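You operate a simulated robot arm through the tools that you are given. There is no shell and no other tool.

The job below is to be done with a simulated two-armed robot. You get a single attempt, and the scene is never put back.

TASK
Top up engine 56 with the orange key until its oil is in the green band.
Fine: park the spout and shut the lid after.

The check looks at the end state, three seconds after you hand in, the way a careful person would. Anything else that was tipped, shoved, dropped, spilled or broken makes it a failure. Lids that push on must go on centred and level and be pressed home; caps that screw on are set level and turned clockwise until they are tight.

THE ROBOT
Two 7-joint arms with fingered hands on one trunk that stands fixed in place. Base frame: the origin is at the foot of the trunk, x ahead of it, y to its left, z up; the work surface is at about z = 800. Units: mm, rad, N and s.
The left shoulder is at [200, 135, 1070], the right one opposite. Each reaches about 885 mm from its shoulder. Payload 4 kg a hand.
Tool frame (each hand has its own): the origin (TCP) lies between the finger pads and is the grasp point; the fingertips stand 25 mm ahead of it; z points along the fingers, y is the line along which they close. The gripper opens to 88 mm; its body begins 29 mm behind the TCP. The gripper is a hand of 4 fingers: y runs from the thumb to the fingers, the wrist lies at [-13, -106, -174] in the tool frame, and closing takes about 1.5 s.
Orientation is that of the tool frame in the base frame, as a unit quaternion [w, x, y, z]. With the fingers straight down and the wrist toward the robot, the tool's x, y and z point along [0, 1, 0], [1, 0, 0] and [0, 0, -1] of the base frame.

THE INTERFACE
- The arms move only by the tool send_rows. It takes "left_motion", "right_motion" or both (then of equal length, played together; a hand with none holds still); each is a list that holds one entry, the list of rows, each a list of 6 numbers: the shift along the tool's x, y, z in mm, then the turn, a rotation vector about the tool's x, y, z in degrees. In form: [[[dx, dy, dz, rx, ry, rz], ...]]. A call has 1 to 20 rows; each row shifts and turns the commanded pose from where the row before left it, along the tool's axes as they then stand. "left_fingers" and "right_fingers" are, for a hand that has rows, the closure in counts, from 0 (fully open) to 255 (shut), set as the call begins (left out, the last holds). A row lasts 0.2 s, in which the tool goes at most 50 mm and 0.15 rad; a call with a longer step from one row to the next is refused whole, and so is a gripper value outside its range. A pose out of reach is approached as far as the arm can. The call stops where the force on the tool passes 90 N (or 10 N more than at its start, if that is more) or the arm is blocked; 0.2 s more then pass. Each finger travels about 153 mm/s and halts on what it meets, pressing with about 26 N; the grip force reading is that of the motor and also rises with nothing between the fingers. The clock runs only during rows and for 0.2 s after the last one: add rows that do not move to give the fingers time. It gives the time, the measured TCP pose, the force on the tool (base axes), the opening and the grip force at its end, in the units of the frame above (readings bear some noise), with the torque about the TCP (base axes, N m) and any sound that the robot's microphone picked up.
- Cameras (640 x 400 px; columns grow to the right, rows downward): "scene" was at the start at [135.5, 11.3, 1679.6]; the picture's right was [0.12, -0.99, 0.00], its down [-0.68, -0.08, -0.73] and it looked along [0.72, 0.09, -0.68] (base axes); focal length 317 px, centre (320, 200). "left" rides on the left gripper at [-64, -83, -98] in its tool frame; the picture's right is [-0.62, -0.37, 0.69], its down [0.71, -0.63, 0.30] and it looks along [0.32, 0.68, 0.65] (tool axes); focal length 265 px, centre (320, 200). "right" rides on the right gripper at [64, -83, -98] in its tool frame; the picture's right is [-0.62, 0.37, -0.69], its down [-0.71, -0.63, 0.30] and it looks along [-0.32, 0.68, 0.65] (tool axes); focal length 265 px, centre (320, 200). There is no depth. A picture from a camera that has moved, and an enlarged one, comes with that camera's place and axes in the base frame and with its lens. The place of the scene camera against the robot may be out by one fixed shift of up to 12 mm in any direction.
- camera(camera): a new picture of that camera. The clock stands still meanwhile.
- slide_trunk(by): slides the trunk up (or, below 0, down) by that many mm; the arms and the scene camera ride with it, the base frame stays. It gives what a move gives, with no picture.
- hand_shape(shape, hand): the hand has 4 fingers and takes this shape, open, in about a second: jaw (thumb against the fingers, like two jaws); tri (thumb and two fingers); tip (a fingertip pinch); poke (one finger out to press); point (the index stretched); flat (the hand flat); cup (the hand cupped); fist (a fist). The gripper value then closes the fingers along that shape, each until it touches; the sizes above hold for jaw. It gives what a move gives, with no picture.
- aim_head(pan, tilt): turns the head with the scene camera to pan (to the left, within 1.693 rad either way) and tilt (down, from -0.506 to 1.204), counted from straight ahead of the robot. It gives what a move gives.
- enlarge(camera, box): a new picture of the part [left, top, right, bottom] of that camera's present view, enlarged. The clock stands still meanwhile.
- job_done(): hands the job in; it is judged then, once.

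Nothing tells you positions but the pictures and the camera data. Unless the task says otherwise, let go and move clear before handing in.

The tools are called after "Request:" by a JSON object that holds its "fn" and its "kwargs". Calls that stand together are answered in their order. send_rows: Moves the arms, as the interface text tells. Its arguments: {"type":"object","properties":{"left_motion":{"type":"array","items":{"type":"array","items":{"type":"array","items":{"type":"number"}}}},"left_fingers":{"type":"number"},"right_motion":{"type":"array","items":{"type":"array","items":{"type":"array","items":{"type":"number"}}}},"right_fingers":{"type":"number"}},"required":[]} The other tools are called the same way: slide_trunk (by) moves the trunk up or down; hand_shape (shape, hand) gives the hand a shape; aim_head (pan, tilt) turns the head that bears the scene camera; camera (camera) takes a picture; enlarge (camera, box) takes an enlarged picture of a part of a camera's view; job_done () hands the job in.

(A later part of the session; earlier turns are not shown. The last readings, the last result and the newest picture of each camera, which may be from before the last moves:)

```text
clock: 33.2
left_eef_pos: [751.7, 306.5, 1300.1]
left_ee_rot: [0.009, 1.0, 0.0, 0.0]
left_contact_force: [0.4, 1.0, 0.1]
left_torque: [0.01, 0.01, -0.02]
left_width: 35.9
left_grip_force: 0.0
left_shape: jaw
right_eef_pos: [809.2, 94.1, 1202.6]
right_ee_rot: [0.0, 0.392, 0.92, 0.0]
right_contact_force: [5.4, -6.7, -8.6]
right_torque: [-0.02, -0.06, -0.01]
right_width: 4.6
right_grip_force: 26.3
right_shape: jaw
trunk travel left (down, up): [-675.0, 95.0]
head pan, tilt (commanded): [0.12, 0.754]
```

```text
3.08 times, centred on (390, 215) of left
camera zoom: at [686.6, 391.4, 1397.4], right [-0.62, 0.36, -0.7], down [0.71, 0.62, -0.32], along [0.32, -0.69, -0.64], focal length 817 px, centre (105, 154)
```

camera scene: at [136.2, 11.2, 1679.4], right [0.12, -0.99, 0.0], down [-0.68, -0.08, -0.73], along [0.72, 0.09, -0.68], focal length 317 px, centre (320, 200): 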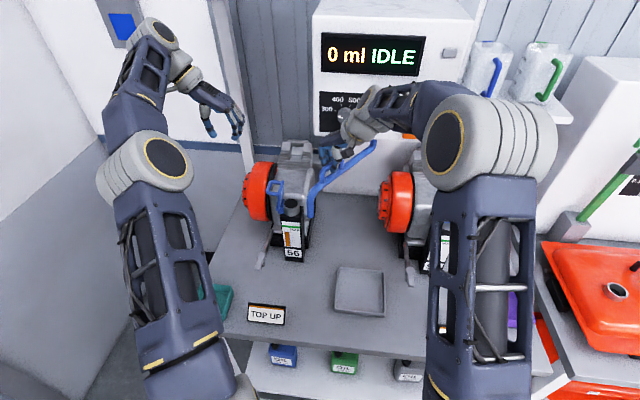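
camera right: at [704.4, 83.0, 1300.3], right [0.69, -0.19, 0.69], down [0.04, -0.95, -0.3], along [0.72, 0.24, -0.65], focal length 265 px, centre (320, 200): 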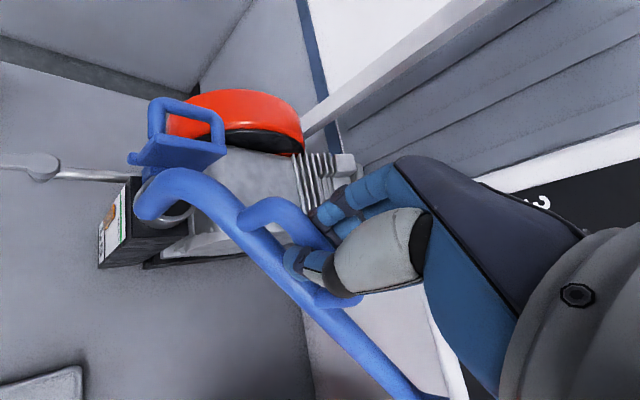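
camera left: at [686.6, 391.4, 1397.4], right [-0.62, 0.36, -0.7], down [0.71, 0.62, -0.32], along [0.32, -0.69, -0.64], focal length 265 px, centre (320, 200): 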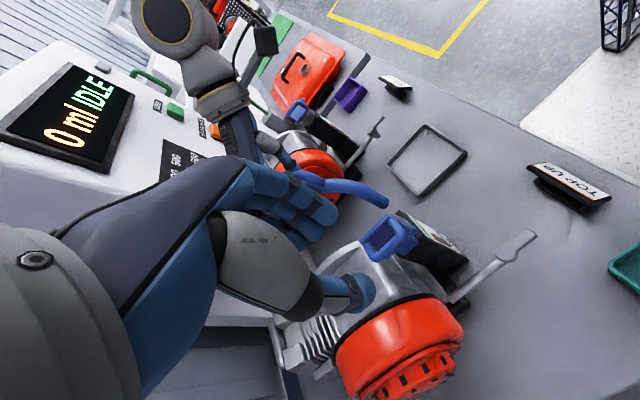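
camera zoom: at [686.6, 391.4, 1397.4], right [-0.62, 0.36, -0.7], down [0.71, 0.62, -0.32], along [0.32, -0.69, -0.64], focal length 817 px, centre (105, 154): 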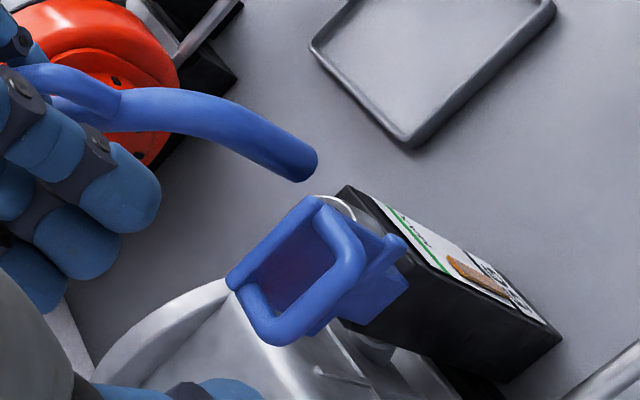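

At 46° the mouth is just short of the neck. I estimate about 6° more; I'll do 4° and look again.

Request:
{"fn": "send_rows", "kwargs": {"right_motion": [[[-0.1, 7.1, 0, 0, 0, 2], [-0.1, 7.1, 0, 0, 0, 2], [0, 0, 0, 0, 0, 0]]]}}

Request:
{"fn": "enlarge", "kwargs": {"camera": "scene", "box": [260, 160, 350, 230]}}

Request:
{"fn": "enlarge", "kwargs": {"camera": "right", "box": [90, 80, 250, 280]}}

Request:
{"fn": "enlarge", "kwargs": {"camera": "left", "box": [310, 150, 470, 280]}}

```text
clock: 34.0
left_eef_pos: [750.1, 305.1, 1299.3]
left_ee_rot: [0.009, 1.0, -0.001, 0.0]
left_contact_force: [0.5, 0.9, 0.8]
left_torque: [-0.02, 0.02, 0.0]
left_width: 36.5
left_grip_force: 0.1
left_shape: jaw
right_eef_pos: [819.1, 103.1, 1202.6]
right_ee_rot: [-0.001, 0.423, 0.906, -0.001]
right_contact_force: [6.6, -7.3, -11.2]
right_torque: [-0.07, -0.04, -0.02]
right_width: 4.7
right_grip_force: 25.9
right_shape: jaw
trunk travel left (down, up): [-675.0, 95.0]
head pan, tilt (commanded): [0.12, 0.754]
```

```text
5.71 times, centred on (305, 195) of scene
camera zoom: at [136.3, 11.0, 1679.5], right [0.12, -0.99, 0.0], down [-0.68, -0.08, -0.73], along [0.72, 0.09, -0.68], focal length 1814 px, centre (406, 229)
```

zoom: 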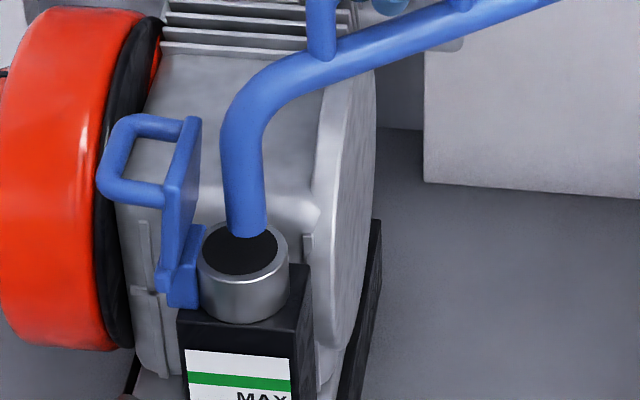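

```text
2.00 times, centred on (170, 180) of right
camera zoom: at [714.6, 99.7, 1300.3], right [0.68, -0.24, 0.69], down [-0.02, -0.95, -0.3], along [0.73, 0.19, -0.65], focal length 531 px, centre (620, 240)
```

zoom: 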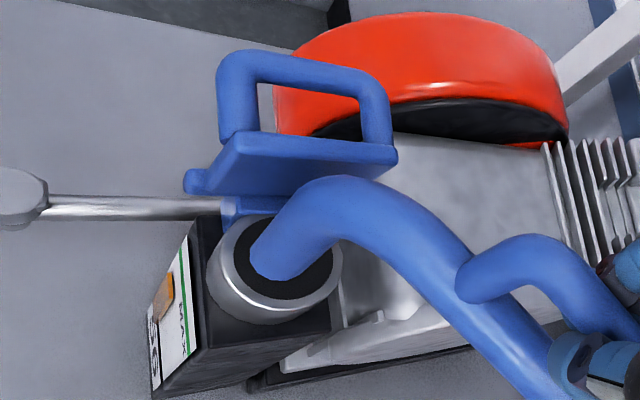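

```text
3.08 times, centred on (390, 215) of left
camera zoom: at [686.7, 391.4, 1397.3], right [-0.62, 0.36, -0.7], down [0.71, 0.62, -0.32], along [0.32, -0.69, -0.64], focal length 817 px, centre (105, 154)
```

zoom: 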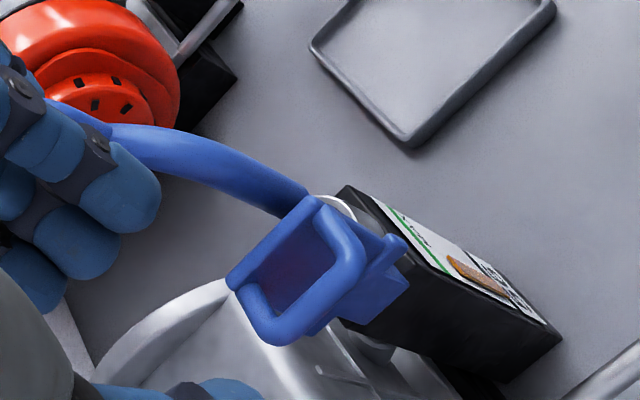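

Request:
{"fn": "send_rows", "kwargs": {"right_motion": [[[-0.1, 7.5, 0, 0, 0, 2.1], [0, 0, 0, 0, 0, 0], [0, 0, 0, 0, 0, 0]]]}}

Request:
{"fn": "enlarge", "kwargs": {"camera": "scene", "box": [260, 160, 350, 230]}}

Request:
{"fn": "enlarge", "kwargs": {"camera": "right", "box": [90, 80, 250, 280]}}

Request:
{"fn": "camera", "kwargs": {"camera": "scene"}}

```text
clock: 34.8
left_eef_pos: [751.9, 305.6, 1299.9]
left_ee_rot: [0.009, 1.0, -0.001, 0.001]
left_contact_force: [0.1, 0.8, -0.4]
left_torque: [-0.01, 0.02, -0.01]
left_width: 35.8
left_grip_force: 0.0
left_shape: jaw
right_eef_pos: [827.0, 107.8, 1202.2]
right_ee_rot: [-0.001, 0.439, 0.898, 0.0]
right_contact_force: [6.8, -9.4, -10.6]
right_torque: [-0.07, -0.06, -0.03]
right_width: 4.5
right_grip_force: 25.6
right_shape: jaw
trunk travel left (down, up): [-675.0, 95.0]
head pan, tilt (commanded): [0.12, 0.754]
```

```text
5.71 times, centred on (305, 195) of scene
camera zoom: at [136.3, 10.9, 1679.5], right [0.12, -0.99, 0.0], down [-0.68, -0.08, -0.73], along [0.72, 0.09, -0.68], focal length 1814 px, centre (406, 229)
```

zoom: 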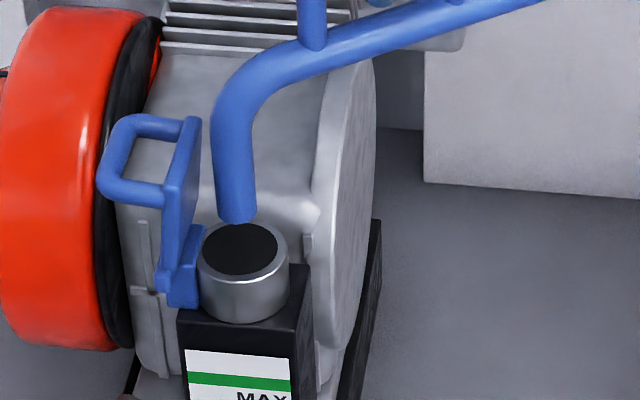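

```text
2.00 times, centred on (170, 180) of right
camera zoom: at [720.8, 108.5, 1300.3], right [0.67, -0.26, 0.69], down [-0.06, -0.95, -0.3], along [0.74, 0.16, -0.65], focal length 531 px, centre (620, 240)
```

zoom: 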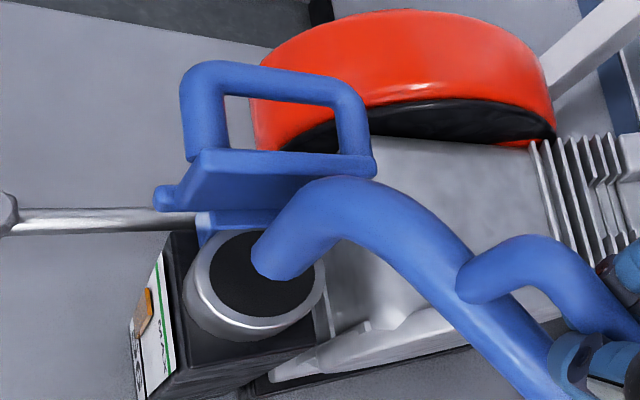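

```text
taken
camera scene: at [136.3, 10.9, 1679.5], right [0.12, -0.99, 0.0], down [-0.68, -0.08, -0.73], along [0.72, 0.09, -0.68], focal length 317 px, centre (320, 200)
```

scene: 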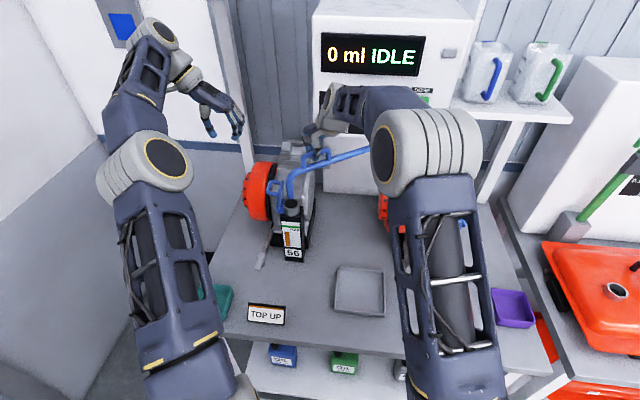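

The spout mouth is now centred over the neck within a few mm by both cameras, and about 20 mm above the rim. I'll open the right hand gently and check that the spout stays put.

Request:
{"fn": "send_rows", "kwargs": {"right_motion": [[[0, 0, 0, 0, 0, 0], [0, 0, 0, 0, 0, 0], [0, 0, 0, 0, 0, 0], [0, 0, 0, 0, 0, 0], [0, 0, 0, 0, 0, 0]]], "right_fingers": 120}}

Request:
{"fn": "enlarge", "kwargs": {"camera": "scene", "box": [260, 130, 380, 230]}}

Request:
{"fn": "camera", "kwargs": {"camera": "right"}}

Request:
{"fn": "camera", "kwargs": {"camera": "left"}}

```text
clock: 36.0
left_eef_pos: [750.6, 307.3, 1300.7]
left_ee_rot: [0.009, 1.0, -0.001, -0.001]
left_contact_force: [-0.2, 0.8, 0.4]
left_torque: [0.03, 0.01, 0.0]
left_width: 36.0
left_grip_force: 0.1
left_shape: jaw
right_eef_pos: [824.8, 109.8, 1204.0]
right_ee_rot: [0.0, 0.438, 0.899, 0.0]
right_contact_force: [-0.6, 0.1, 0.2]
right_torque: [0.04, -0.03, 0.02]
right_width: 46.1
right_grip_force: 0.0
right_shape: jaw
trunk travel left (down, up): [-675.0, 95.0]
head pan, tilt (commanded): [0.12, 0.754]
```

```text
4.00 times, centred on (320, 180) of scene
camera zoom: at [135.6, 11.3, 1679.6], right [0.12, -0.99, 0.0], down [-0.68, -0.08, -0.73], along [0.72, 0.09, -0.68], focal length 1270 px, centre (320, 280)
```

zoom: 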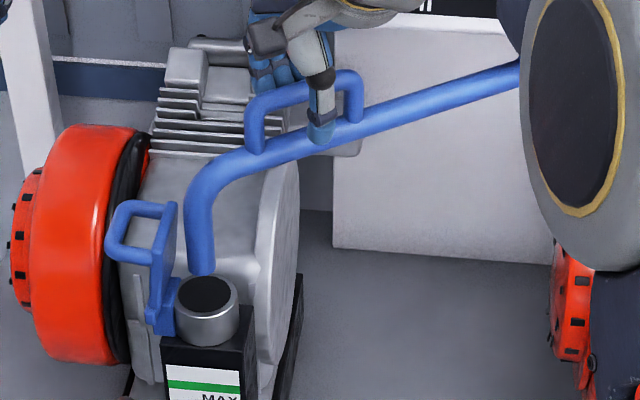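

```text
taken
camera right: at [720.1, 109.2, 1301.1], right [0.67, -0.26, 0.69], down [-0.06, -0.95, -0.3], along [0.74, 0.16, -0.65], focal length 265 px, centre (320, 200)
```

right: 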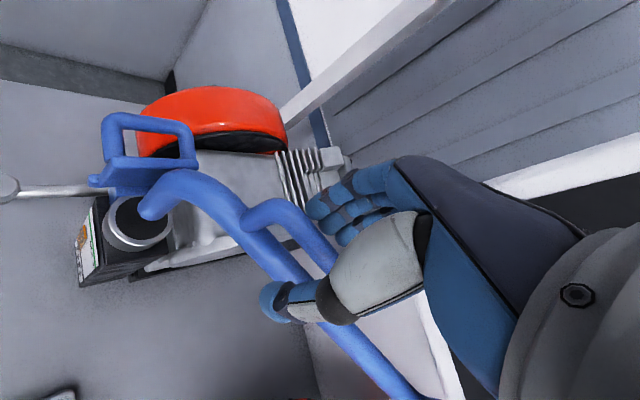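

```text
taken
camera left: at [686.2, 391.7, 1397.6], right [-0.62, 0.36, -0.7], down [0.71, 0.62, -0.32], along [0.32, -0.7, -0.64], focal length 265 px, centre (320, 200)
```

left: 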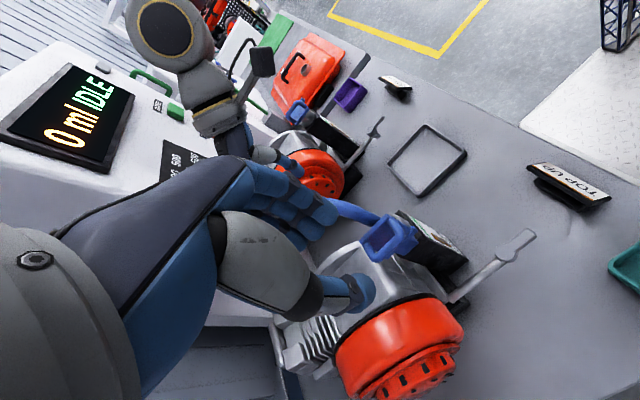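

The spout stayed in place over the neck. I'll lift the right hand off the handle and back away toward the robot.

Request:
{"fn": "send_rows", "kwargs": {"right_motion": [[[0, 0, -12, 0, 0, 0], [0, 0, -14, 0, 0, 0], [0, 0, -14, 0, 0, 0], [0, 0, -14, 0, 0, 0], [6, -8, -6, 0, 0, 0], [18, -24, 0, 0, 0, 0], [25, -31, 0, 0, 0, 0], [25, -31, 0, 0, 0, 0], [25, -31, 0, 0, 0, 0], [0, 0, 0, 0, 0, 0]]]}}

Request:
{"fn": "camera", "kwargs": {"camera": "scene"}}

Request:
{"fn": "enlarge", "kwargs": {"camera": "scene", "box": [250, 130, 390, 230]}}

```text
clock: 38.2
left_eef_pos: [751.2, 307.8, 1300.9]
left_ee_rot: [0.008, 1.0, 0.0, 0.001]
left_contact_force: [0.6, 0.1, 0.1]
left_torque: [-0.06, 0.01, 0.02]
left_width: 36.2
left_grip_force: 0.2
left_shape: jaw
right_eef_pos: [667.0, 110.5, 1261.3]
right_ee_rot: [0.0, 0.439, 0.898, 0.0]
right_contact_force: [-0.3, -0.1, -0.1]
right_torque: [-0.01, 0.0, -0.01]
right_width: 46.3
right_grip_force: 0.0
right_shape: jaw
trunk travel left (down, up): [-675.0, 95.0]
head pan, tilt (commanded): [0.12, 0.754]
```

```text
taken
camera scene: at [135.6, 11.3, 1679.6], right [0.12, -0.99, 0.0], down [-0.68, -0.08, -0.73], along [0.72, 0.09, -0.68], focal length 317 px, centre (320, 200)
```

scene: 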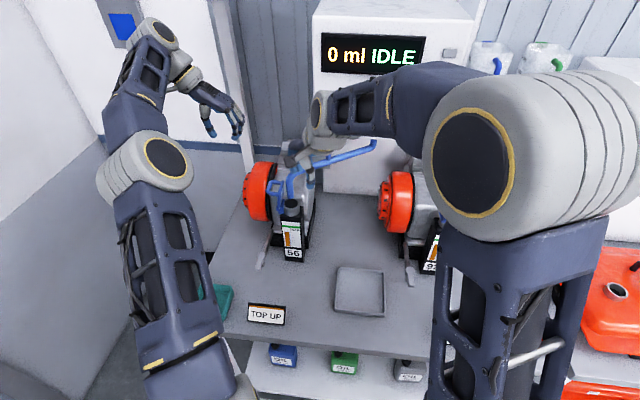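

```text
4.00 times, centred on (320, 180) of scene
camera zoom: at [135.6, 11.3, 1679.6], right [0.12, -0.99, 0.0], down [-0.68, -0.08, -0.73], along [0.72, 0.09, -0.68], focal length 1270 px, centre (320, 280)
```

zoom: 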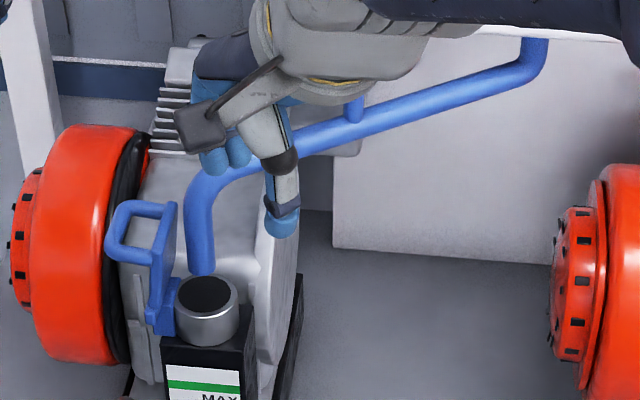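

Spout stays over neck. Now I'll move the right hand over in front of the orange key and turn its fingers to point forward and slightly down.

Request:
{"fn": "send_rows", "kwargs": {"right_motion": [[[-27.4, -31.3, 0, 0, 0, 0], [-27.4, -31.3, 0, 0, 0, 0], [-27.4, -31.3, 0, 0, 0, 0], [-27.4, -31.3, 0, 0, 0, 0], [-27.4, -31.3, 0, 0, 0, 0], [-27.4, -31.3, 0, 0, 0, 0], [0, 0, 0, 0, 0, 7.6], [0, 0, 0, 0, 0, 7.6], [0, 0, 0, 0, 0, 7.6], [0, 0, 0, 0, 0, 7.6], [0, 0, 0, 0, 0, 7.6], [0, 0, 0, -7.5, 0, 0], [0, 0, 0, -7.5, 0, 0], [0, 0, 0, -7.5, 0, 0], [0, 0, 0, -7.5, 0, 0], [0, 0, 0, -7.5, 0, 0], [0, 0, 0, -7.5, 0, 0], [0, 0, 0, -7.5, 0, 0], [0, 0, 0, -7.5, 0, 0], [0, 0, 0, 0, 0, 0]]]}}

Request:
{"fn": "camera", "kwargs": {"camera": "scene"}}

Request:
{"fn": "camera", "kwargs": {"camera": "right"}}

```text
clock: 42.4
left_eef_pos: [750.6, 307.3, 1300.3]
left_ee_rot: [0.009, 1.0, 0.0, 0.0]
left_contact_force: [0.5, 0.1, -0.5]
left_torque: [-0.01, 0.01, -0.01]
left_width: 36.1
left_grip_force: 0.0
left_shape: jaw
right_eef_pos: [665.9, -137.3, 1280.0]
right_ee_rot: [0.353, 0.612, 0.612, 0.355]
right_contact_force: [1.2, -0.3, 0.3]
right_torque: [-0.01, 0.03, 0.03]
right_width: 46.3
right_grip_force: 0.1
right_shape: jaw
right hand out of reach, approached as far as the arm can: row 16, 17, 18, 19
trunk travel left (down, up): [-675.0, 95.0]
head pan, tilt (commanded): [0.12, 0.754]
```

```text
taken
camera scene: at [135.6, 11.3, 1679.5], right [0.12, -0.99, 0.0], down [-0.68, -0.08, -0.73], along [0.72, 0.09, -0.68], focal length 317 px, centre (320, 200)
```

scene: 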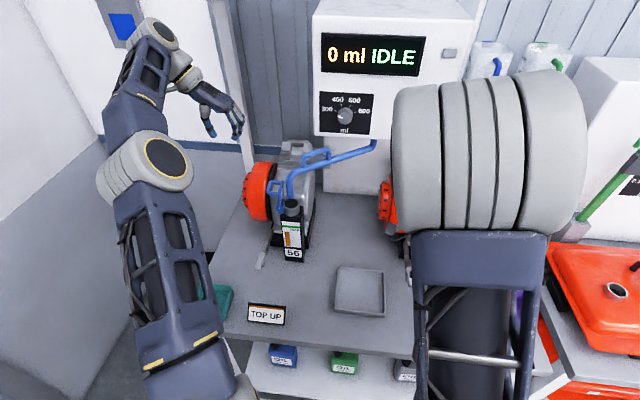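

```text
taken
camera right: at [539.1, -72.4, 1257.2], right [-0.42, -0.62, 0.66], down [-0.05, -0.71, -0.7], along [0.91, -0.33, 0.27], focal length 265 px, centre (320, 200)
```

right: 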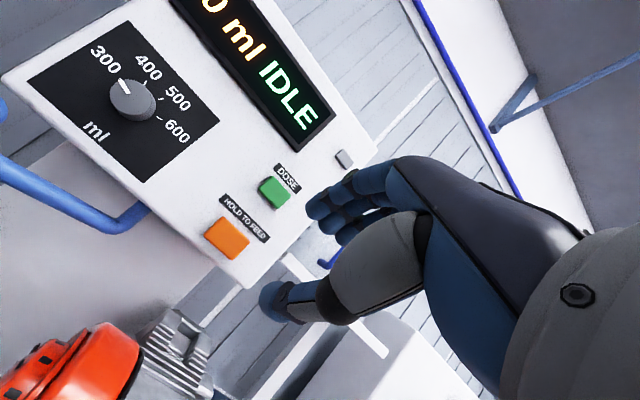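

The right camera confirms the orange key at about (889, -144, 1238), and it is large, around 50 mm. I'll shape the right hand to poke and look where the fingertip is.

Request:
{"fn": "hand_shape", "kwargs": {"shape": "poke", "hand": "right"}}

Request:
{"fn": "camera", "kwargs": {"camera": "right"}}

Request:
{"fn": "camera", "kwargs": {"camera": "left"}}

```text
clock: 43.3
left_eef_pos: [750.5, 306.7, 1298.9]
left_ee_rot: [0.009, 1.0, 0.0, 0.0]
left_contact_force: [0.1, 0.3, -0.8]
left_torque: [-0.01, 0.01, 0.02]
left_width: 36.1
left_grip_force: 0.1
left_shape: jaw
right_eef_pos: [665.7, -137.9, 1280.5]
right_ee_rot: [0.354, 0.613, 0.612, 0.353]
right_contact_force: [-0.8, 0.0, 0.0]
right_torque: [0.02, 0.02, -0.03]
right_width: 0.0
right_grip_force: 0.0
right_shape: poke
trunk travel left (down, up): [-675.0, 95.0]
head pan, tilt (commanded): [0.12, 0.754]
```

```text
taken
camera right: at [539.2, -72.4, 1257.4], right [-0.42, -0.62, 0.67], down [-0.05, -0.71, -0.7], along [0.91, -0.33, 0.27], focal length 265 px, centre (320, 200)
```

right: 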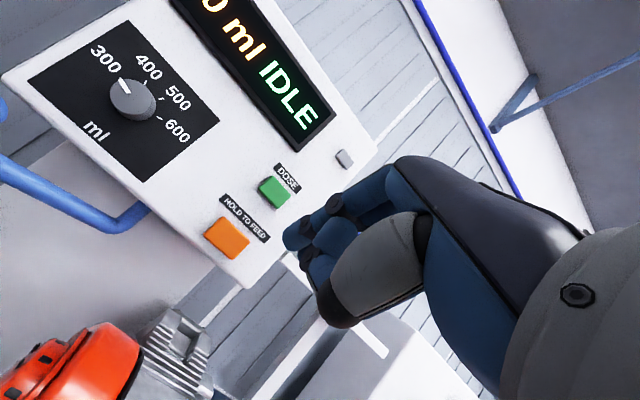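

```text
taken
camera left: at [686.1, 391.7, 1397.6], right [-0.62, 0.36, -0.7], down [0.71, 0.62, -0.32], along [0.32, -0.69, -0.64], focal length 265 px, centre (320, 200)
```

left: 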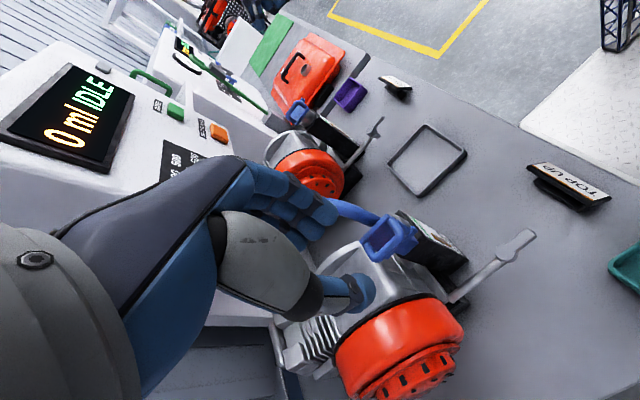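

The extended index fingertip sits roughly 25–45 mm ahead of the TCP and about 9 mm below it. I'll approach to a standoff in front of the key and check again.

Request:
{"fn": "send_rows", "kwargs": {"right_motion": [[[-1, 8, 26, 0, 0, 0], [-1, 8, 26, 0, 0, 0], [-1, 8, 26, 0, 0, 0], [-1, 8, 26, 0, 0, 0], [0, 0, 0, 0, 0, 0]]]}}

Request:
{"fn": "camera", "kwargs": {"camera": "right"}}

Request:
{"fn": "camera", "kwargs": {"camera": "scene"}}

```text
clock: 44.5
left_eef_pos: [750.0, 305.7, 1299.9]
left_ee_rot: [0.009, 1.0, 0.0, 0.001]
left_contact_force: [0.1, -0.6, -0.3]
left_torque: [-0.01, -0.02, 0.0]
left_width: 36.1
left_grip_force: 0.1
left_shape: jaw
right_eef_pos: [770.9, -141.8, 1256.6]
right_ee_rot: [0.354, 0.612, 0.612, 0.354]
right_contact_force: [-0.6, 0.0, 0.3]
right_torque: [-0.03, 0.0, 0.01]
right_width: 0.0
right_grip_force: 0.0
right_shape: poke
trunk travel left (down, up): [-675.0, 95.0]
head pan, tilt (commanded): [0.12, 0.754]
```

```text
taken
camera right: at [644.7, -76.4, 1233.1], right [-0.42, -0.62, 0.67], down [-0.05, -0.71, -0.7], along [0.91, -0.33, 0.26], focal length 265 px, centre (320, 200)
```

right: 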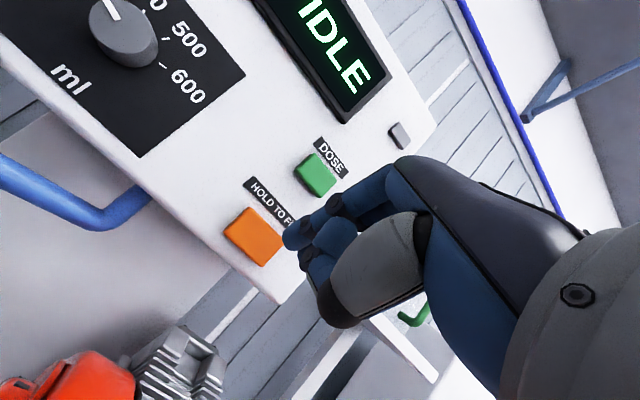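

```text
taken
camera scene: at [135.6, 11.3, 1679.6], right [0.12, -0.99, 0.0], down [-0.68, -0.08, -0.73], along [0.72, 0.09, -0.68], focal length 317 px, centre (320, 200)
```

scene: 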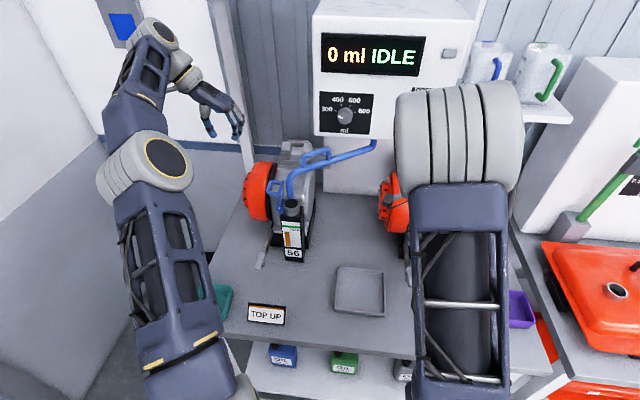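

Request:
{"fn": "send_rows", "kwargs": {"right_motion": [[[-2, 7.5, 24.5, 0, 0, 0], [-2, 7.5, 24.5, 0, 0, 0], [0, 0, 0, 0, 0, 0]]]}}

Request:
{"fn": "camera", "kwargs": {"camera": "right"}}

Request:
{"fn": "enlarge", "kwargs": {"camera": "left", "box": [140, 60, 300, 180]}}

```text
clock: 45.3
left_eef_pos: [750.7, 307.9, 1300.6]
left_ee_rot: [0.009, 1.0, 0.0, -0.001]
left_contact_force: [-0.2, -0.3, 0.2]
left_torque: [-0.03, -0.04, -0.04]
left_width: 36.0
left_grip_force: 0.1
left_shape: jaw
right_eef_pos: [823.0, -146.6, 1245.0]
right_ee_rot: [0.354, 0.613, 0.611, 0.353]
right_contact_force: [0.0, -0.6, -0.2]
right_torque: [0.03, 0.01, -0.01]
right_width: 0.0
right_grip_force: 0.0
right_shape: poke
trunk travel left (down, up): [-675.0, 95.0]
head pan, tilt (commanded): [0.12, 0.754]
```

```text
taken
camera right: at [696.0, -80.7, 1221.9], right [-0.42, -0.62, 0.67], down [-0.05, -0.71, -0.7], along [0.91, -0.33, 0.26], focal length 265 px, centre (320, 200)
```

right: 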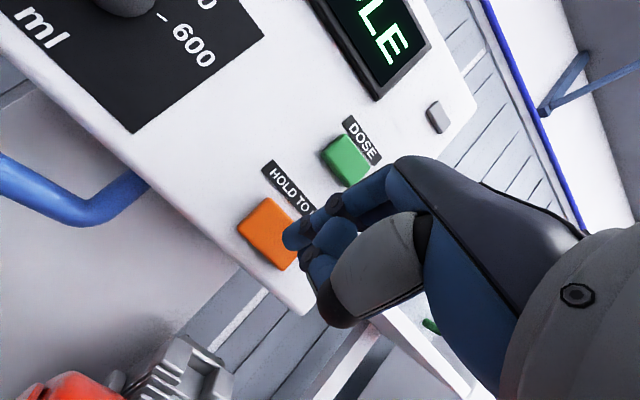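

```text
3.33 times, centred on (220, 120) of left
camera zoom: at [686.1, 391.7, 1397.6], right [-0.62, 0.36, -0.7], down [0.71, 0.62, -0.32], along [0.32, -0.7, -0.64], focal length 885 px, centre (653, 467)
```

zoom: 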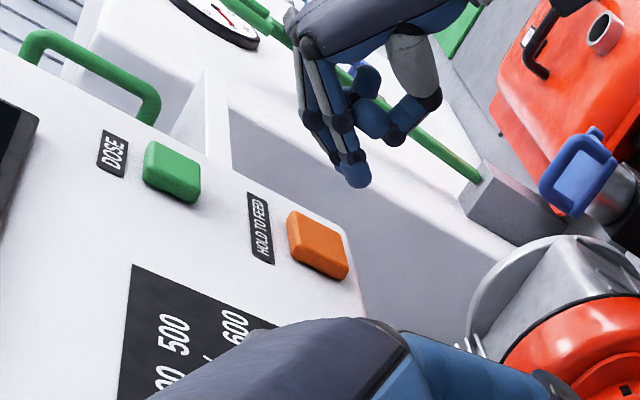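

From the left camera the fingertip is around (842, -144, 1239), about 45 mm from the key. I'll advance 35 mm straight in x, then creep.

Request:
{"fn": "send_rows", "kwargs": {"right_motion": [[[0, 8.75, 15.15, 0, 0, 0], [0, 8.75, 15.15, 0, 0, 0], [0, 0, 0, 0, 0, 0]]]}}

Request:
{"fn": "camera", "kwargs": {"camera": "right"}}

Request:
{"fn": "enlarge", "kwargs": {"camera": "left", "box": [140, 60, 300, 180]}}

Request:
{"fn": "enlarge", "kwargs": {"camera": "scene", "box": [260, 180, 340, 270]}}

```text
clock: 46.1
left_eef_pos: [750.0, 306.3, 1299.5]
left_ee_rot: [0.009, 1.0, 0.0, 0.0]
left_contact_force: [0.6, 0.2, 0.5]
left_torque: [0.02, 0.03, 0.01]
left_width: 36.0
left_grip_force: 0.0
left_shape: jaw
right_eef_pos: [858.2, -144.7, 1244.9]
right_ee_rot: [0.353, 0.612, 0.612, 0.354]
right_contact_force: [-0.3, 0.1, 1.0]
right_torque: [0.01, 0.04, 0.0]
right_width: 0.2
right_grip_force: 0.1
right_shape: poke
trunk travel left (down, up): [-675.0, 95.0]
head pan, tilt (commanded): [0.12, 0.754]
```

```text
taken
camera right: at [730.9, -80.3, 1222.0], right [-0.42, -0.62, 0.67], down [-0.05, -0.71, -0.7], along [0.91, -0.33, 0.27], focal length 265 px, centre (320, 200)
```

right: 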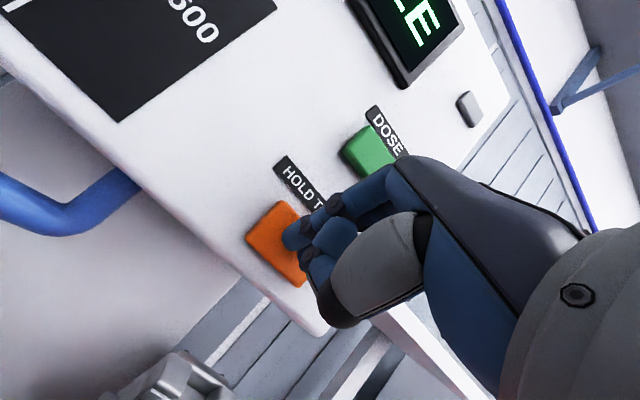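

```text
3.33 times, centred on (220, 120) of left
camera zoom: at [686.1, 391.7, 1397.6], right [-0.62, 0.36, -0.7], down [0.71, 0.62, -0.32], along [0.32, -0.69, -0.64], focal length 885 px, centre (653, 467)
```

zoom: 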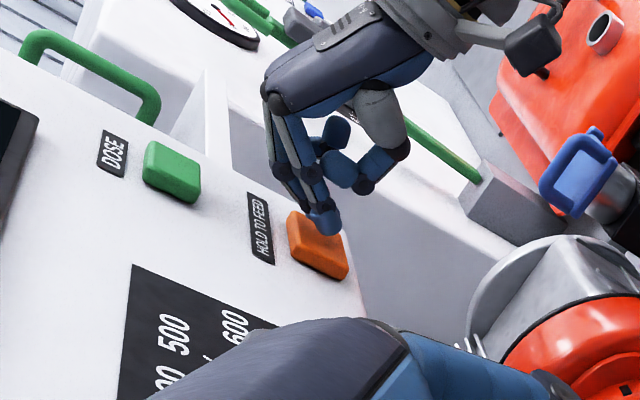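

```text
4.44 times, centred on (300, 225) of scene
camera zoom: at [135.6, 11.3, 1679.6], right [0.12, -0.99, 0.0], down [-0.68, -0.08, -0.73], along [0.72, 0.09, -0.68], focal length 1410 px, centre (409, 89)
```

zoom: 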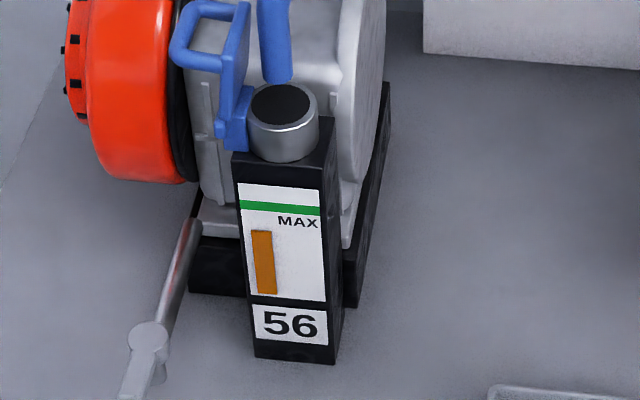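

The gauge bar top is clearly below the green band (about 23 px in this zoom). I'll creep the finger to contact in small steps and read force and display.

Request:
{"fn": "send_rows", "kwargs": {"right_motion": [[[0, 2, 3.46, 0, 0, 0], [0, 2, 3.46, 0, 0, 0]]]}}

Request:
{"fn": "enlarge", "kwargs": {"camera": "scene", "box": [260, 20, 440, 270]}}

Request:
{"fn": "enlarge", "kwargs": {"camera": "left", "box": [140, 60, 300, 180]}}

```text
clock: 46.7
left_eef_pos: [750.2, 307.0, 1300.4]
left_ee_rot: [0.009, 1.0, 0.0, 0.0]
left_contact_force: [-0.5, -0.8, 0.2]
left_torque: [0.02, 0.0, 0.02]
left_width: 36.2
left_grip_force: 0.2
left_shape: jaw
right_eef_pos: [866.6, -146.0, 1245.8]
right_ee_rot: [0.353, 0.613, 0.612, 0.353]
right_contact_force: [-1.4, -0.1, 0.7]
right_torque: [0.0, 0.05, -0.01]
right_width: 0.1
right_grip_force: 0.0
right_shape: poke
trunk travel left (down, up): [-675.0, 95.0]
head pan, tilt (commanded): [0.12, 0.754]
```

```text
1.60 times, centred on (350, 145) of scene
camera zoom: at [135.6, 11.3, 1679.6], right [0.12, -0.99, 0.0], down [-0.68, -0.08, -0.73], along [0.72, 0.09, -0.68], focal length 508 px, centre (272, 288)
```

zoom: 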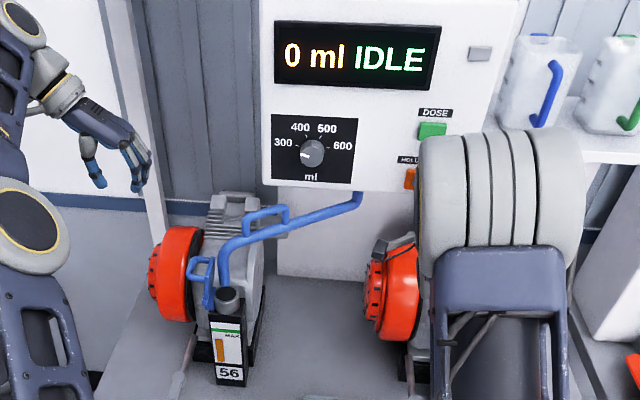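

```text
3.33 times, centred on (220, 120) of left
camera zoom: at [686.1, 391.7, 1397.6], right [-0.62, 0.36, -0.7], down [0.71, 0.62, -0.32], along [0.32, -0.7, -0.64], focal length 885 px, centre (653, 467)
```

zoom: 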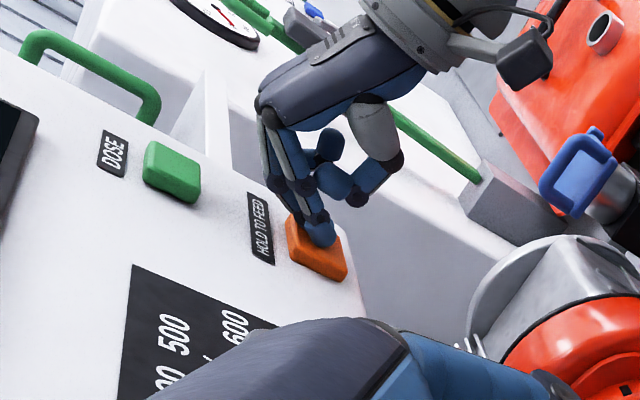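

Request:
{"fn": "send_rows", "kwargs": {"right_motion": [[[0, 1, 1.73, 0, 0, 0]]]}}

Request:
{"fn": "enlarge", "kwargs": {"camera": "scene", "box": [300, 20, 460, 120]}}

```text
clock: 47.1
left_eef_pos: [750.3, 306.7, 1300.5]
left_ee_rot: [0.009, 1.0, 0.0, 0.0]
left_contact_force: [0.1, -0.4, 0.3]
left_torque: [0.0, -0.01, -0.01]
left_width: 36.0
left_grip_force: 0.1
left_shape: jaw
right_eef_pos: [867.5, -146.7, 1245.5]
right_ee_rot: [0.353, 0.612, 0.612, 0.354]
right_contact_force: [-1.9, 0.5, -0.1]
right_torque: [0.0, 0.03, 0.04]
right_width: 0.0
right_grip_force: 0.1
right_shape: poke
trunk travel left (down, up): [-675.0, 95.0]
head pan, tilt (commanded): [0.12, 0.754]
```

```text
4.00 times, centred on (380, 70) of scene
camera zoom: at [135.5, 11.4, 1679.6], right [0.12, -0.99, 0.0], down [-0.68, -0.08, -0.73], along [0.72, 0.09, -0.68], focal length 1270 px, centre (80, 720)
```

zoom: 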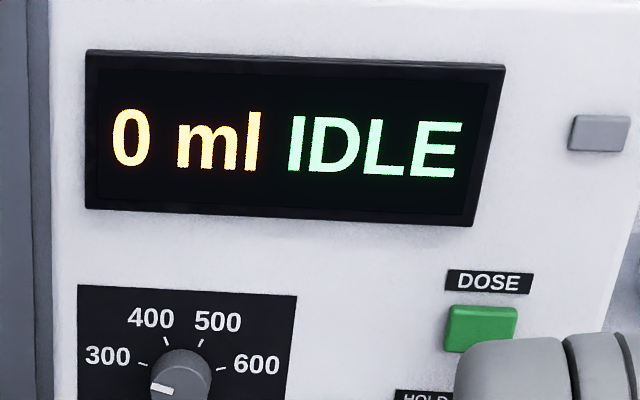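

Request:
{"fn": "send_rows", "kwargs": {"right_motion": [[[0, 1, 1.73, 0, 0, 0]]]}}

Request:
{"fn": "enlarge", "kwargs": {"camera": "scene", "box": [300, 20, 460, 120]}}

```text
clock: 47.5
left_eef_pos: [750.1, 307.3, 1299.5]
left_ee_rot: [0.008, 1.0, 0.0, 0.0]
left_contact_force: [0.0, 0.2, -0.8]
left_torque: [0.0, -0.02, -0.01]
left_width: 36.1
left_grip_force: 0.1
left_shape: jaw
right_eef_pos: [870.1, -146.9, 1245.3]
right_ee_rot: [0.354, 0.612, 0.612, 0.354]
right_contact_force: [-2.9, -0.3, -0.3]
right_torque: [0.0, 0.02, 0.0]
right_width: 0.0
right_grip_force: 0.0
right_shape: poke
trunk travel left (down, up): [-675.0, 95.0]
head pan, tilt (commanded): [0.12, 0.754]
heard: click
```

```text
4.00 times, centred on (380, 70) of scene
camera zoom: at [135.5, 11.3, 1679.6], right [0.12, -0.99, 0.0], down [-0.68, -0.08, -0.73], along [0.72, 0.09, -0.68], focal length 1270 px, centre (80, 720)
```

zoom: 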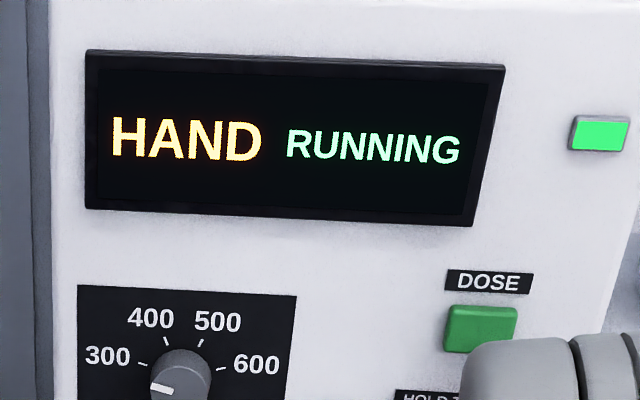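

The key clicked and the display reads HAND RUNNING. Time stands still while I look, so I'll check the stream and gauge now.

Request:
{"fn": "enlarge", "kwargs": {"camera": "scene", "box": [260, 170, 340, 270]}}

```text
4.00 times, centred on (300, 220) of scene
camera zoom: at [135.5, 11.3, 1679.6], right [0.12, -0.99, 0.0], down [-0.68, -0.08, -0.73], along [0.72, 0.09, -0.68], focal length 1270 px, centre (400, 120)
```

zoom: 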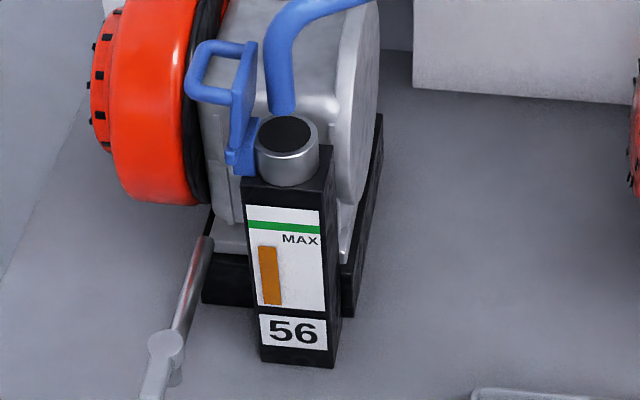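

Request:
{"fn": "send_rows", "kwargs": {"right_motion": [[[0, 0, 0, 0, 0, 0]]]}}

Request:
{"fn": "enlarge", "kwargs": {"camera": "scene", "box": [260, 170, 340, 270]}}

Request:
{"fn": "enlarge", "kwargs": {"camera": "scene", "box": [300, 20, 460, 120]}}

```text
clock: 47.9
left_eef_pos: [751.0, 307.8, 1299.7]
left_ee_rot: [0.008, 1.0, 0.001, 0.001]
left_contact_force: [-0.4, 0.4, -0.6]
left_torque: [0.0, 0.01, 0.03]
left_width: 35.8
left_grip_force: 0.0
left_shape: jaw
right_eef_pos: [869.0, -147.0, 1244.6]
right_ee_rot: [0.354, 0.612, 0.612, 0.354]
right_contact_force: [-3.3, 0.3, 0.6]
right_torque: [0.0, 0.02, 0.02]
right_width: 0.0
right_grip_force: 0.1
right_shape: poke
trunk travel left (down, up): [-675.0, 95.0]
head pan, tilt (commanded): [0.12, 0.754]
```

```text
4.00 times, centred on (300, 220) of scene
camera zoom: at [135.5, 11.3, 1679.6], right [0.12, -0.99, 0.0], down [-0.68, -0.08, -0.73], along [0.72, 0.09, -0.68], focal length 1270 px, centre (400, 120)
```

zoom: 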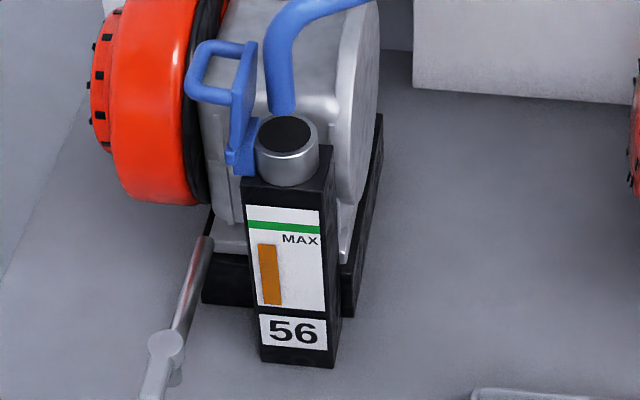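

```text
4.00 times, centred on (380, 70) of scene
camera zoom: at [135.5, 11.3, 1679.6], right [0.12, -0.99, 0.0], down [-0.68, -0.08, -0.73], along [0.72, 0.09, -0.68], focal length 1270 px, centre (80, 720)
```

zoom: 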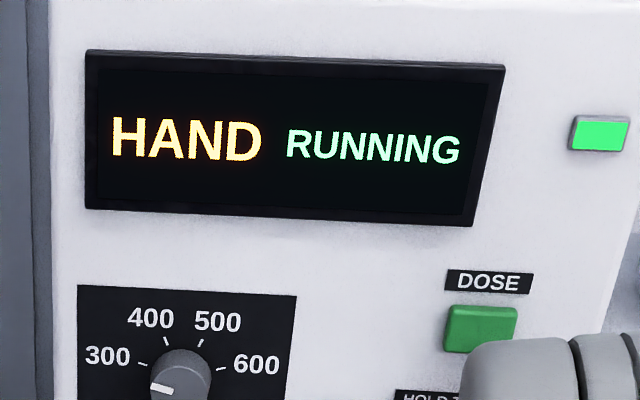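

The level is rising slowly. I'll hold for about a second and re-read.

Request:
{"fn": "send_rows", "kwargs": {"right_motion": [[[0, 0, 0, 0, 0, 0], [0, 0, 0, 0, 0, 0], [0, 0, 0, 0, 0, 0], [0, 0, 0, 0, 0, 0]]]}}

Request:
{"fn": "enlarge", "kwargs": {"camera": "scene", "box": [280, 205, 320, 265]}}

Request:
{"fn": "enlarge", "kwargs": {"camera": "scene", "box": [260, 130, 340, 230]}}

```text
clock: 48.9
left_eef_pos: [750.1, 307.3, 1300.2]
left_ee_rot: [0.009, 1.0, 0.0, 0.0]
left_contact_force: [0.3, 0.1, -0.5]
left_torque: [-0.04, -0.02, 0.04]
left_width: 36.2
left_grip_force: 0.0
left_shape: jaw
right_eef_pos: [868.8, -147.2, 1245.4]
right_ee_rot: [0.354, 0.613, 0.611, 0.353]
right_contact_force: [-3.0, -1.0, 1.1]
right_torque: [-0.01, 0.04, -0.05]
right_width: 0.0
right_grip_force: 0.0
right_shape: poke
trunk travel left (down, up): [-675.0, 95.0]
head pan, tilt (commanded): [0.12, 0.754]
```

```text
6.67 times, centred on (300, 235) of scene
camera zoom: at [135.5, 11.3, 1679.6], right [0.12, -0.99, 0.0], down [-0.68, -0.08, -0.73], along [0.72, 0.09, -0.68], focal length 2116 px, centre (453, -33)
```

zoom: 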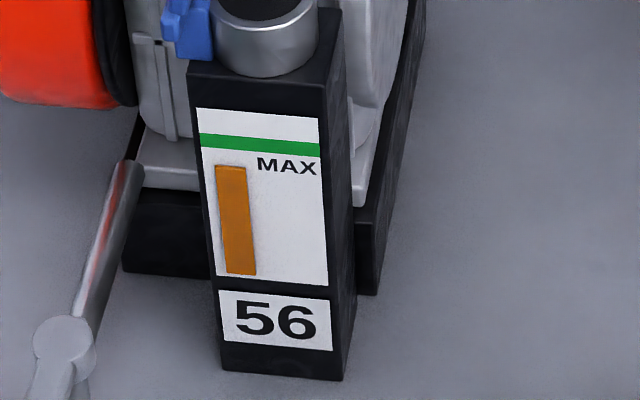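

```text
4.00 times, centred on (300, 180) of scene
camera zoom: at [135.5, 11.3, 1679.6], right [0.12, -0.99, 0.0], down [-0.68, -0.08, -0.73], along [0.72, 0.09, -0.68], focal length 1270 px, centre (400, 280)
```

zoom: 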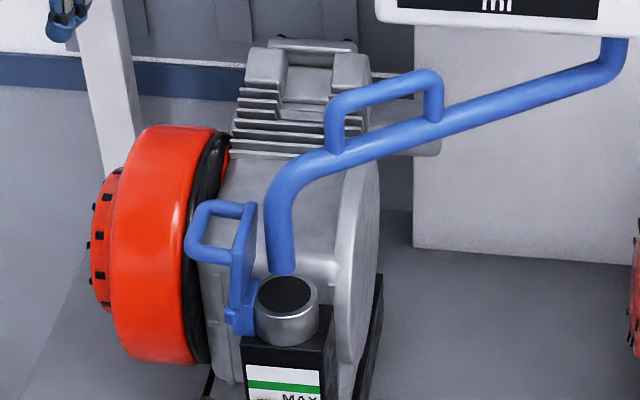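

Request:
{"fn": "send_rows", "kwargs": {"right_motion": [[[0, 0, 0, 0, 0, 0], [0, 0, 0, 0, 0, 0], [0, 0, 0, 0, 0, 0], [0, 0, 0, 0, 0, 0], [0, 0, 0, 0, 0, 0]]]}}

Request:
{"fn": "enlarge", "kwargs": {"camera": "scene", "box": [280, 205, 320, 265]}}

Request:
{"fn": "enlarge", "kwargs": {"camera": "scene", "box": [300, 20, 460, 120]}}

```text
clock: 50.1
left_eef_pos: [750.8, 308.1, 1299.7]
left_ee_rot: [0.008, 1.0, -0.001, -0.001]
left_contact_force: [0.0, -0.2, 0.1]
left_torque: [0.03, 0.01, 0.03]
left_width: 36.0
left_grip_force: 0.0
left_shape: jaw
right_eef_pos: [869.3, -147.0, 1245.0]
right_ee_rot: [0.354, 0.613, 0.611, 0.353]
right_contact_force: [-3.4, -1.9, 0.3]
right_torque: [-0.02, 0.03, 0.0]
right_width: 0.1
right_grip_force: 0.1
right_shape: poke
trunk travel left (down, up): [-675.0, 95.0]
head pan, tilt (commanded): [0.12, 0.754]
```

```text
6.67 times, centred on (300, 235) of scene
camera zoom: at [135.5, 11.3, 1679.6], right [0.12, -0.99, 0.0], down [-0.68, -0.08, -0.73], along [0.72, 0.09, -0.68], focal length 2116 px, centre (453, -33)
```

zoom: 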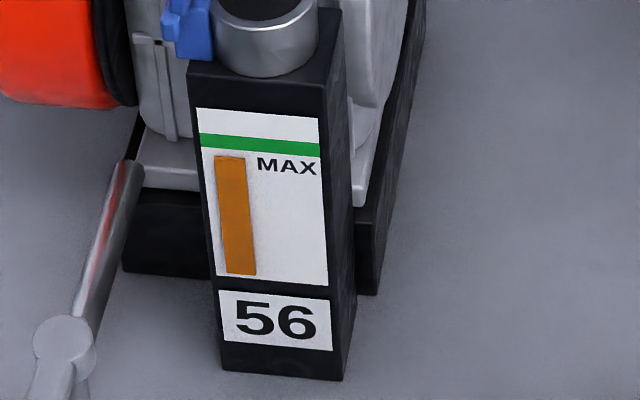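

```text
4.00 times, centred on (380, 70) of scene
camera zoom: at [135.5, 11.3, 1679.6], right [0.12, -0.99, 0.0], down [-0.68, -0.08, -0.73], along [0.72, 0.09, -0.68], focal length 1270 px, centre (80, 720)
```

zoom: 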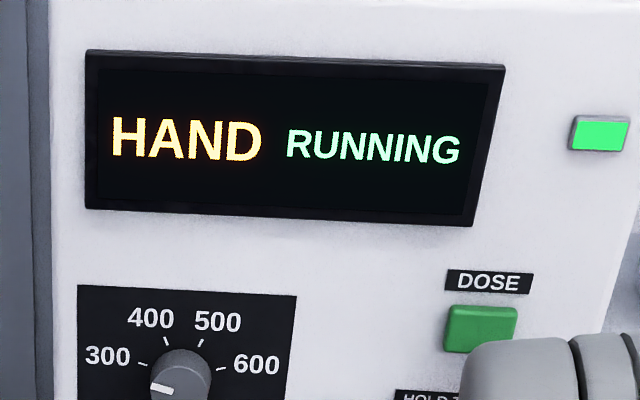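

Request:
{"fn": "send_rows", "kwargs": {"right_motion": [[[0, 0, 0, 0, 0, 0], [0, 0, 0, 0, 0, 0], [0, 0, 0, 0, 0, 0], [0, 0, 0, 0, 0, 0]]]}}

Request:
{"fn": "enlarge", "kwargs": {"camera": "scene", "box": [280, 205, 320, 265]}}

```text
clock: 51.1
left_eef_pos: [751.1, 306.9, 1300.3]
left_ee_rot: [0.009, 1.0, 0.0, 0.0]
left_contact_force: [0.2, -0.2, 0.0]
left_torque: [0.02, 0.03, 0.0]
left_width: 36.0
left_grip_force: 0.1
left_shape: jaw
right_eef_pos: [868.8, -145.6, 1244.7]
right_ee_rot: [0.354, 0.613, 0.612, 0.354]
right_contact_force: [-3.1, -0.8, 0.8]
right_torque: [0.02, 0.03, -0.06]
right_width: 0.3
right_grip_force: 0.1
right_shape: poke
trunk travel left (down, up): [-675.0, 95.0]
head pan, tilt (commanded): [0.12, 0.754]
```

```text
6.67 times, centred on (300, 235) of scene
camera zoom: at [135.5, 11.3, 1679.6], right [0.12, -0.99, 0.0], down [-0.68, -0.08, -0.73], along [0.72, 0.09, -0.68], focal length 2116 px, centre (453, -33)
```

zoom: 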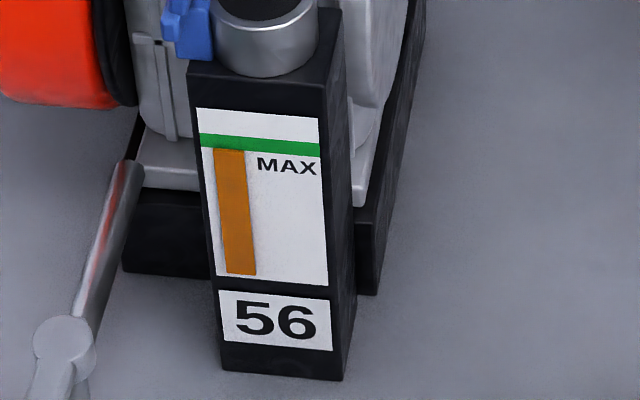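

Request:
{"fn": "enlarge", "kwargs": {"camera": "scene", "box": [290, 218, 310, 234]}}

```text
16.00 times, centred on (300, 226) of scene
camera zoom: at [135.5, 11.3, 1679.6], right [0.12, -0.99, 0.0], down [-0.68, -0.08, -0.73], along [0.72, 0.09, -0.68], focal length 5078 px, centre (640, -216)
```

zoom: 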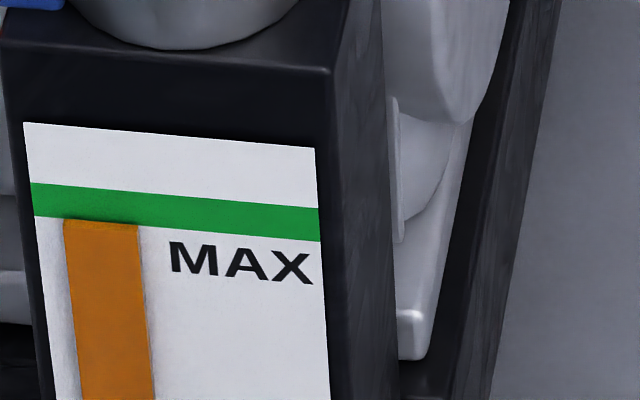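

The bar has just entered the bottom of the band. I'll hold 0.4 s more and then retract the finger in the same call so the level settles near mid-band.

Request:
{"fn": "send_rows", "kwargs": {"right_motion": [[[0, 0, 0, 0, 0, 0], [0, 0, 0, 0, 0, 0], [0, -7, -12.1, 0, 0, 0]]]}}

Request:
{"fn": "enlarge", "kwargs": {"camera": "scene", "box": [290, 218, 310, 234]}}

Request:
{"fn": "enlarge", "kwargs": {"camera": "scene", "box": [300, 20, 460, 120]}}

```text
clock: 51.9
left_eef_pos: [750.6, 306.9, 1299.6]
left_ee_rot: [0.009, 1.0, 0.001, 0.0]
left_contact_force: [0.2, 0.6, 0.6]
left_torque: [0.0, 0.02, 0.03]
left_width: 35.9
left_grip_force: 0.1
left_shape: jaw
right_eef_pos: [855.4, -147.4, 1246.2]
right_ee_rot: [0.354, 0.613, 0.611, 0.354]
right_contact_force: [0.5, 0.2, 0.3]
right_torque: [-0.03, 0.02, 0.02]
right_width: 0.0
right_grip_force: 0.0
right_shape: poke
trunk travel left (down, up): [-675.0, 95.0]
head pan, tilt (commanded): [0.12, 0.754]
```

```text
16.00 times, centred on (300, 226) of scene
camera zoom: at [135.8, 11.4, 1679.5], right [0.12, -0.99, 0.0], down [-0.68, -0.08, -0.73], along [0.72, 0.09, -0.68], focal length 5078 px, centre (640, -216)
```

zoom: 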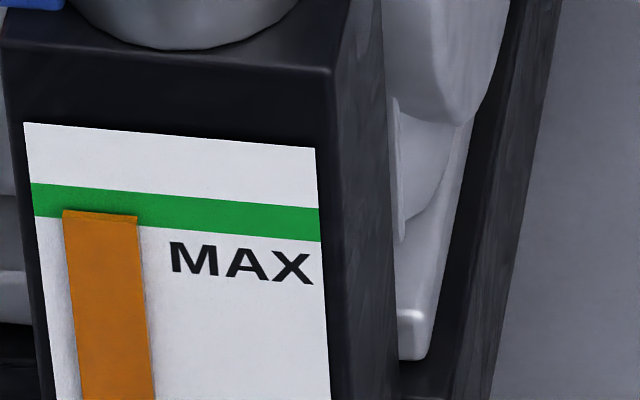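

```text
4.00 times, centred on (380, 70) of scene
camera zoom: at [135.8, 11.4, 1679.5], right [0.12, -0.99, 0.0], down [-0.68, -0.08, -0.73], along [0.72, 0.09, -0.68], focal length 1270 px, centre (80, 720)
```

zoom: 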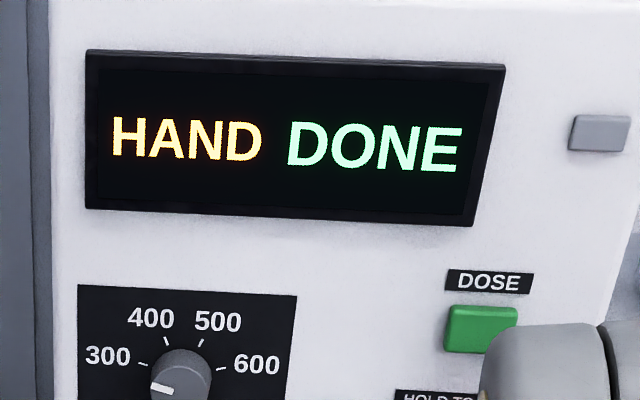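

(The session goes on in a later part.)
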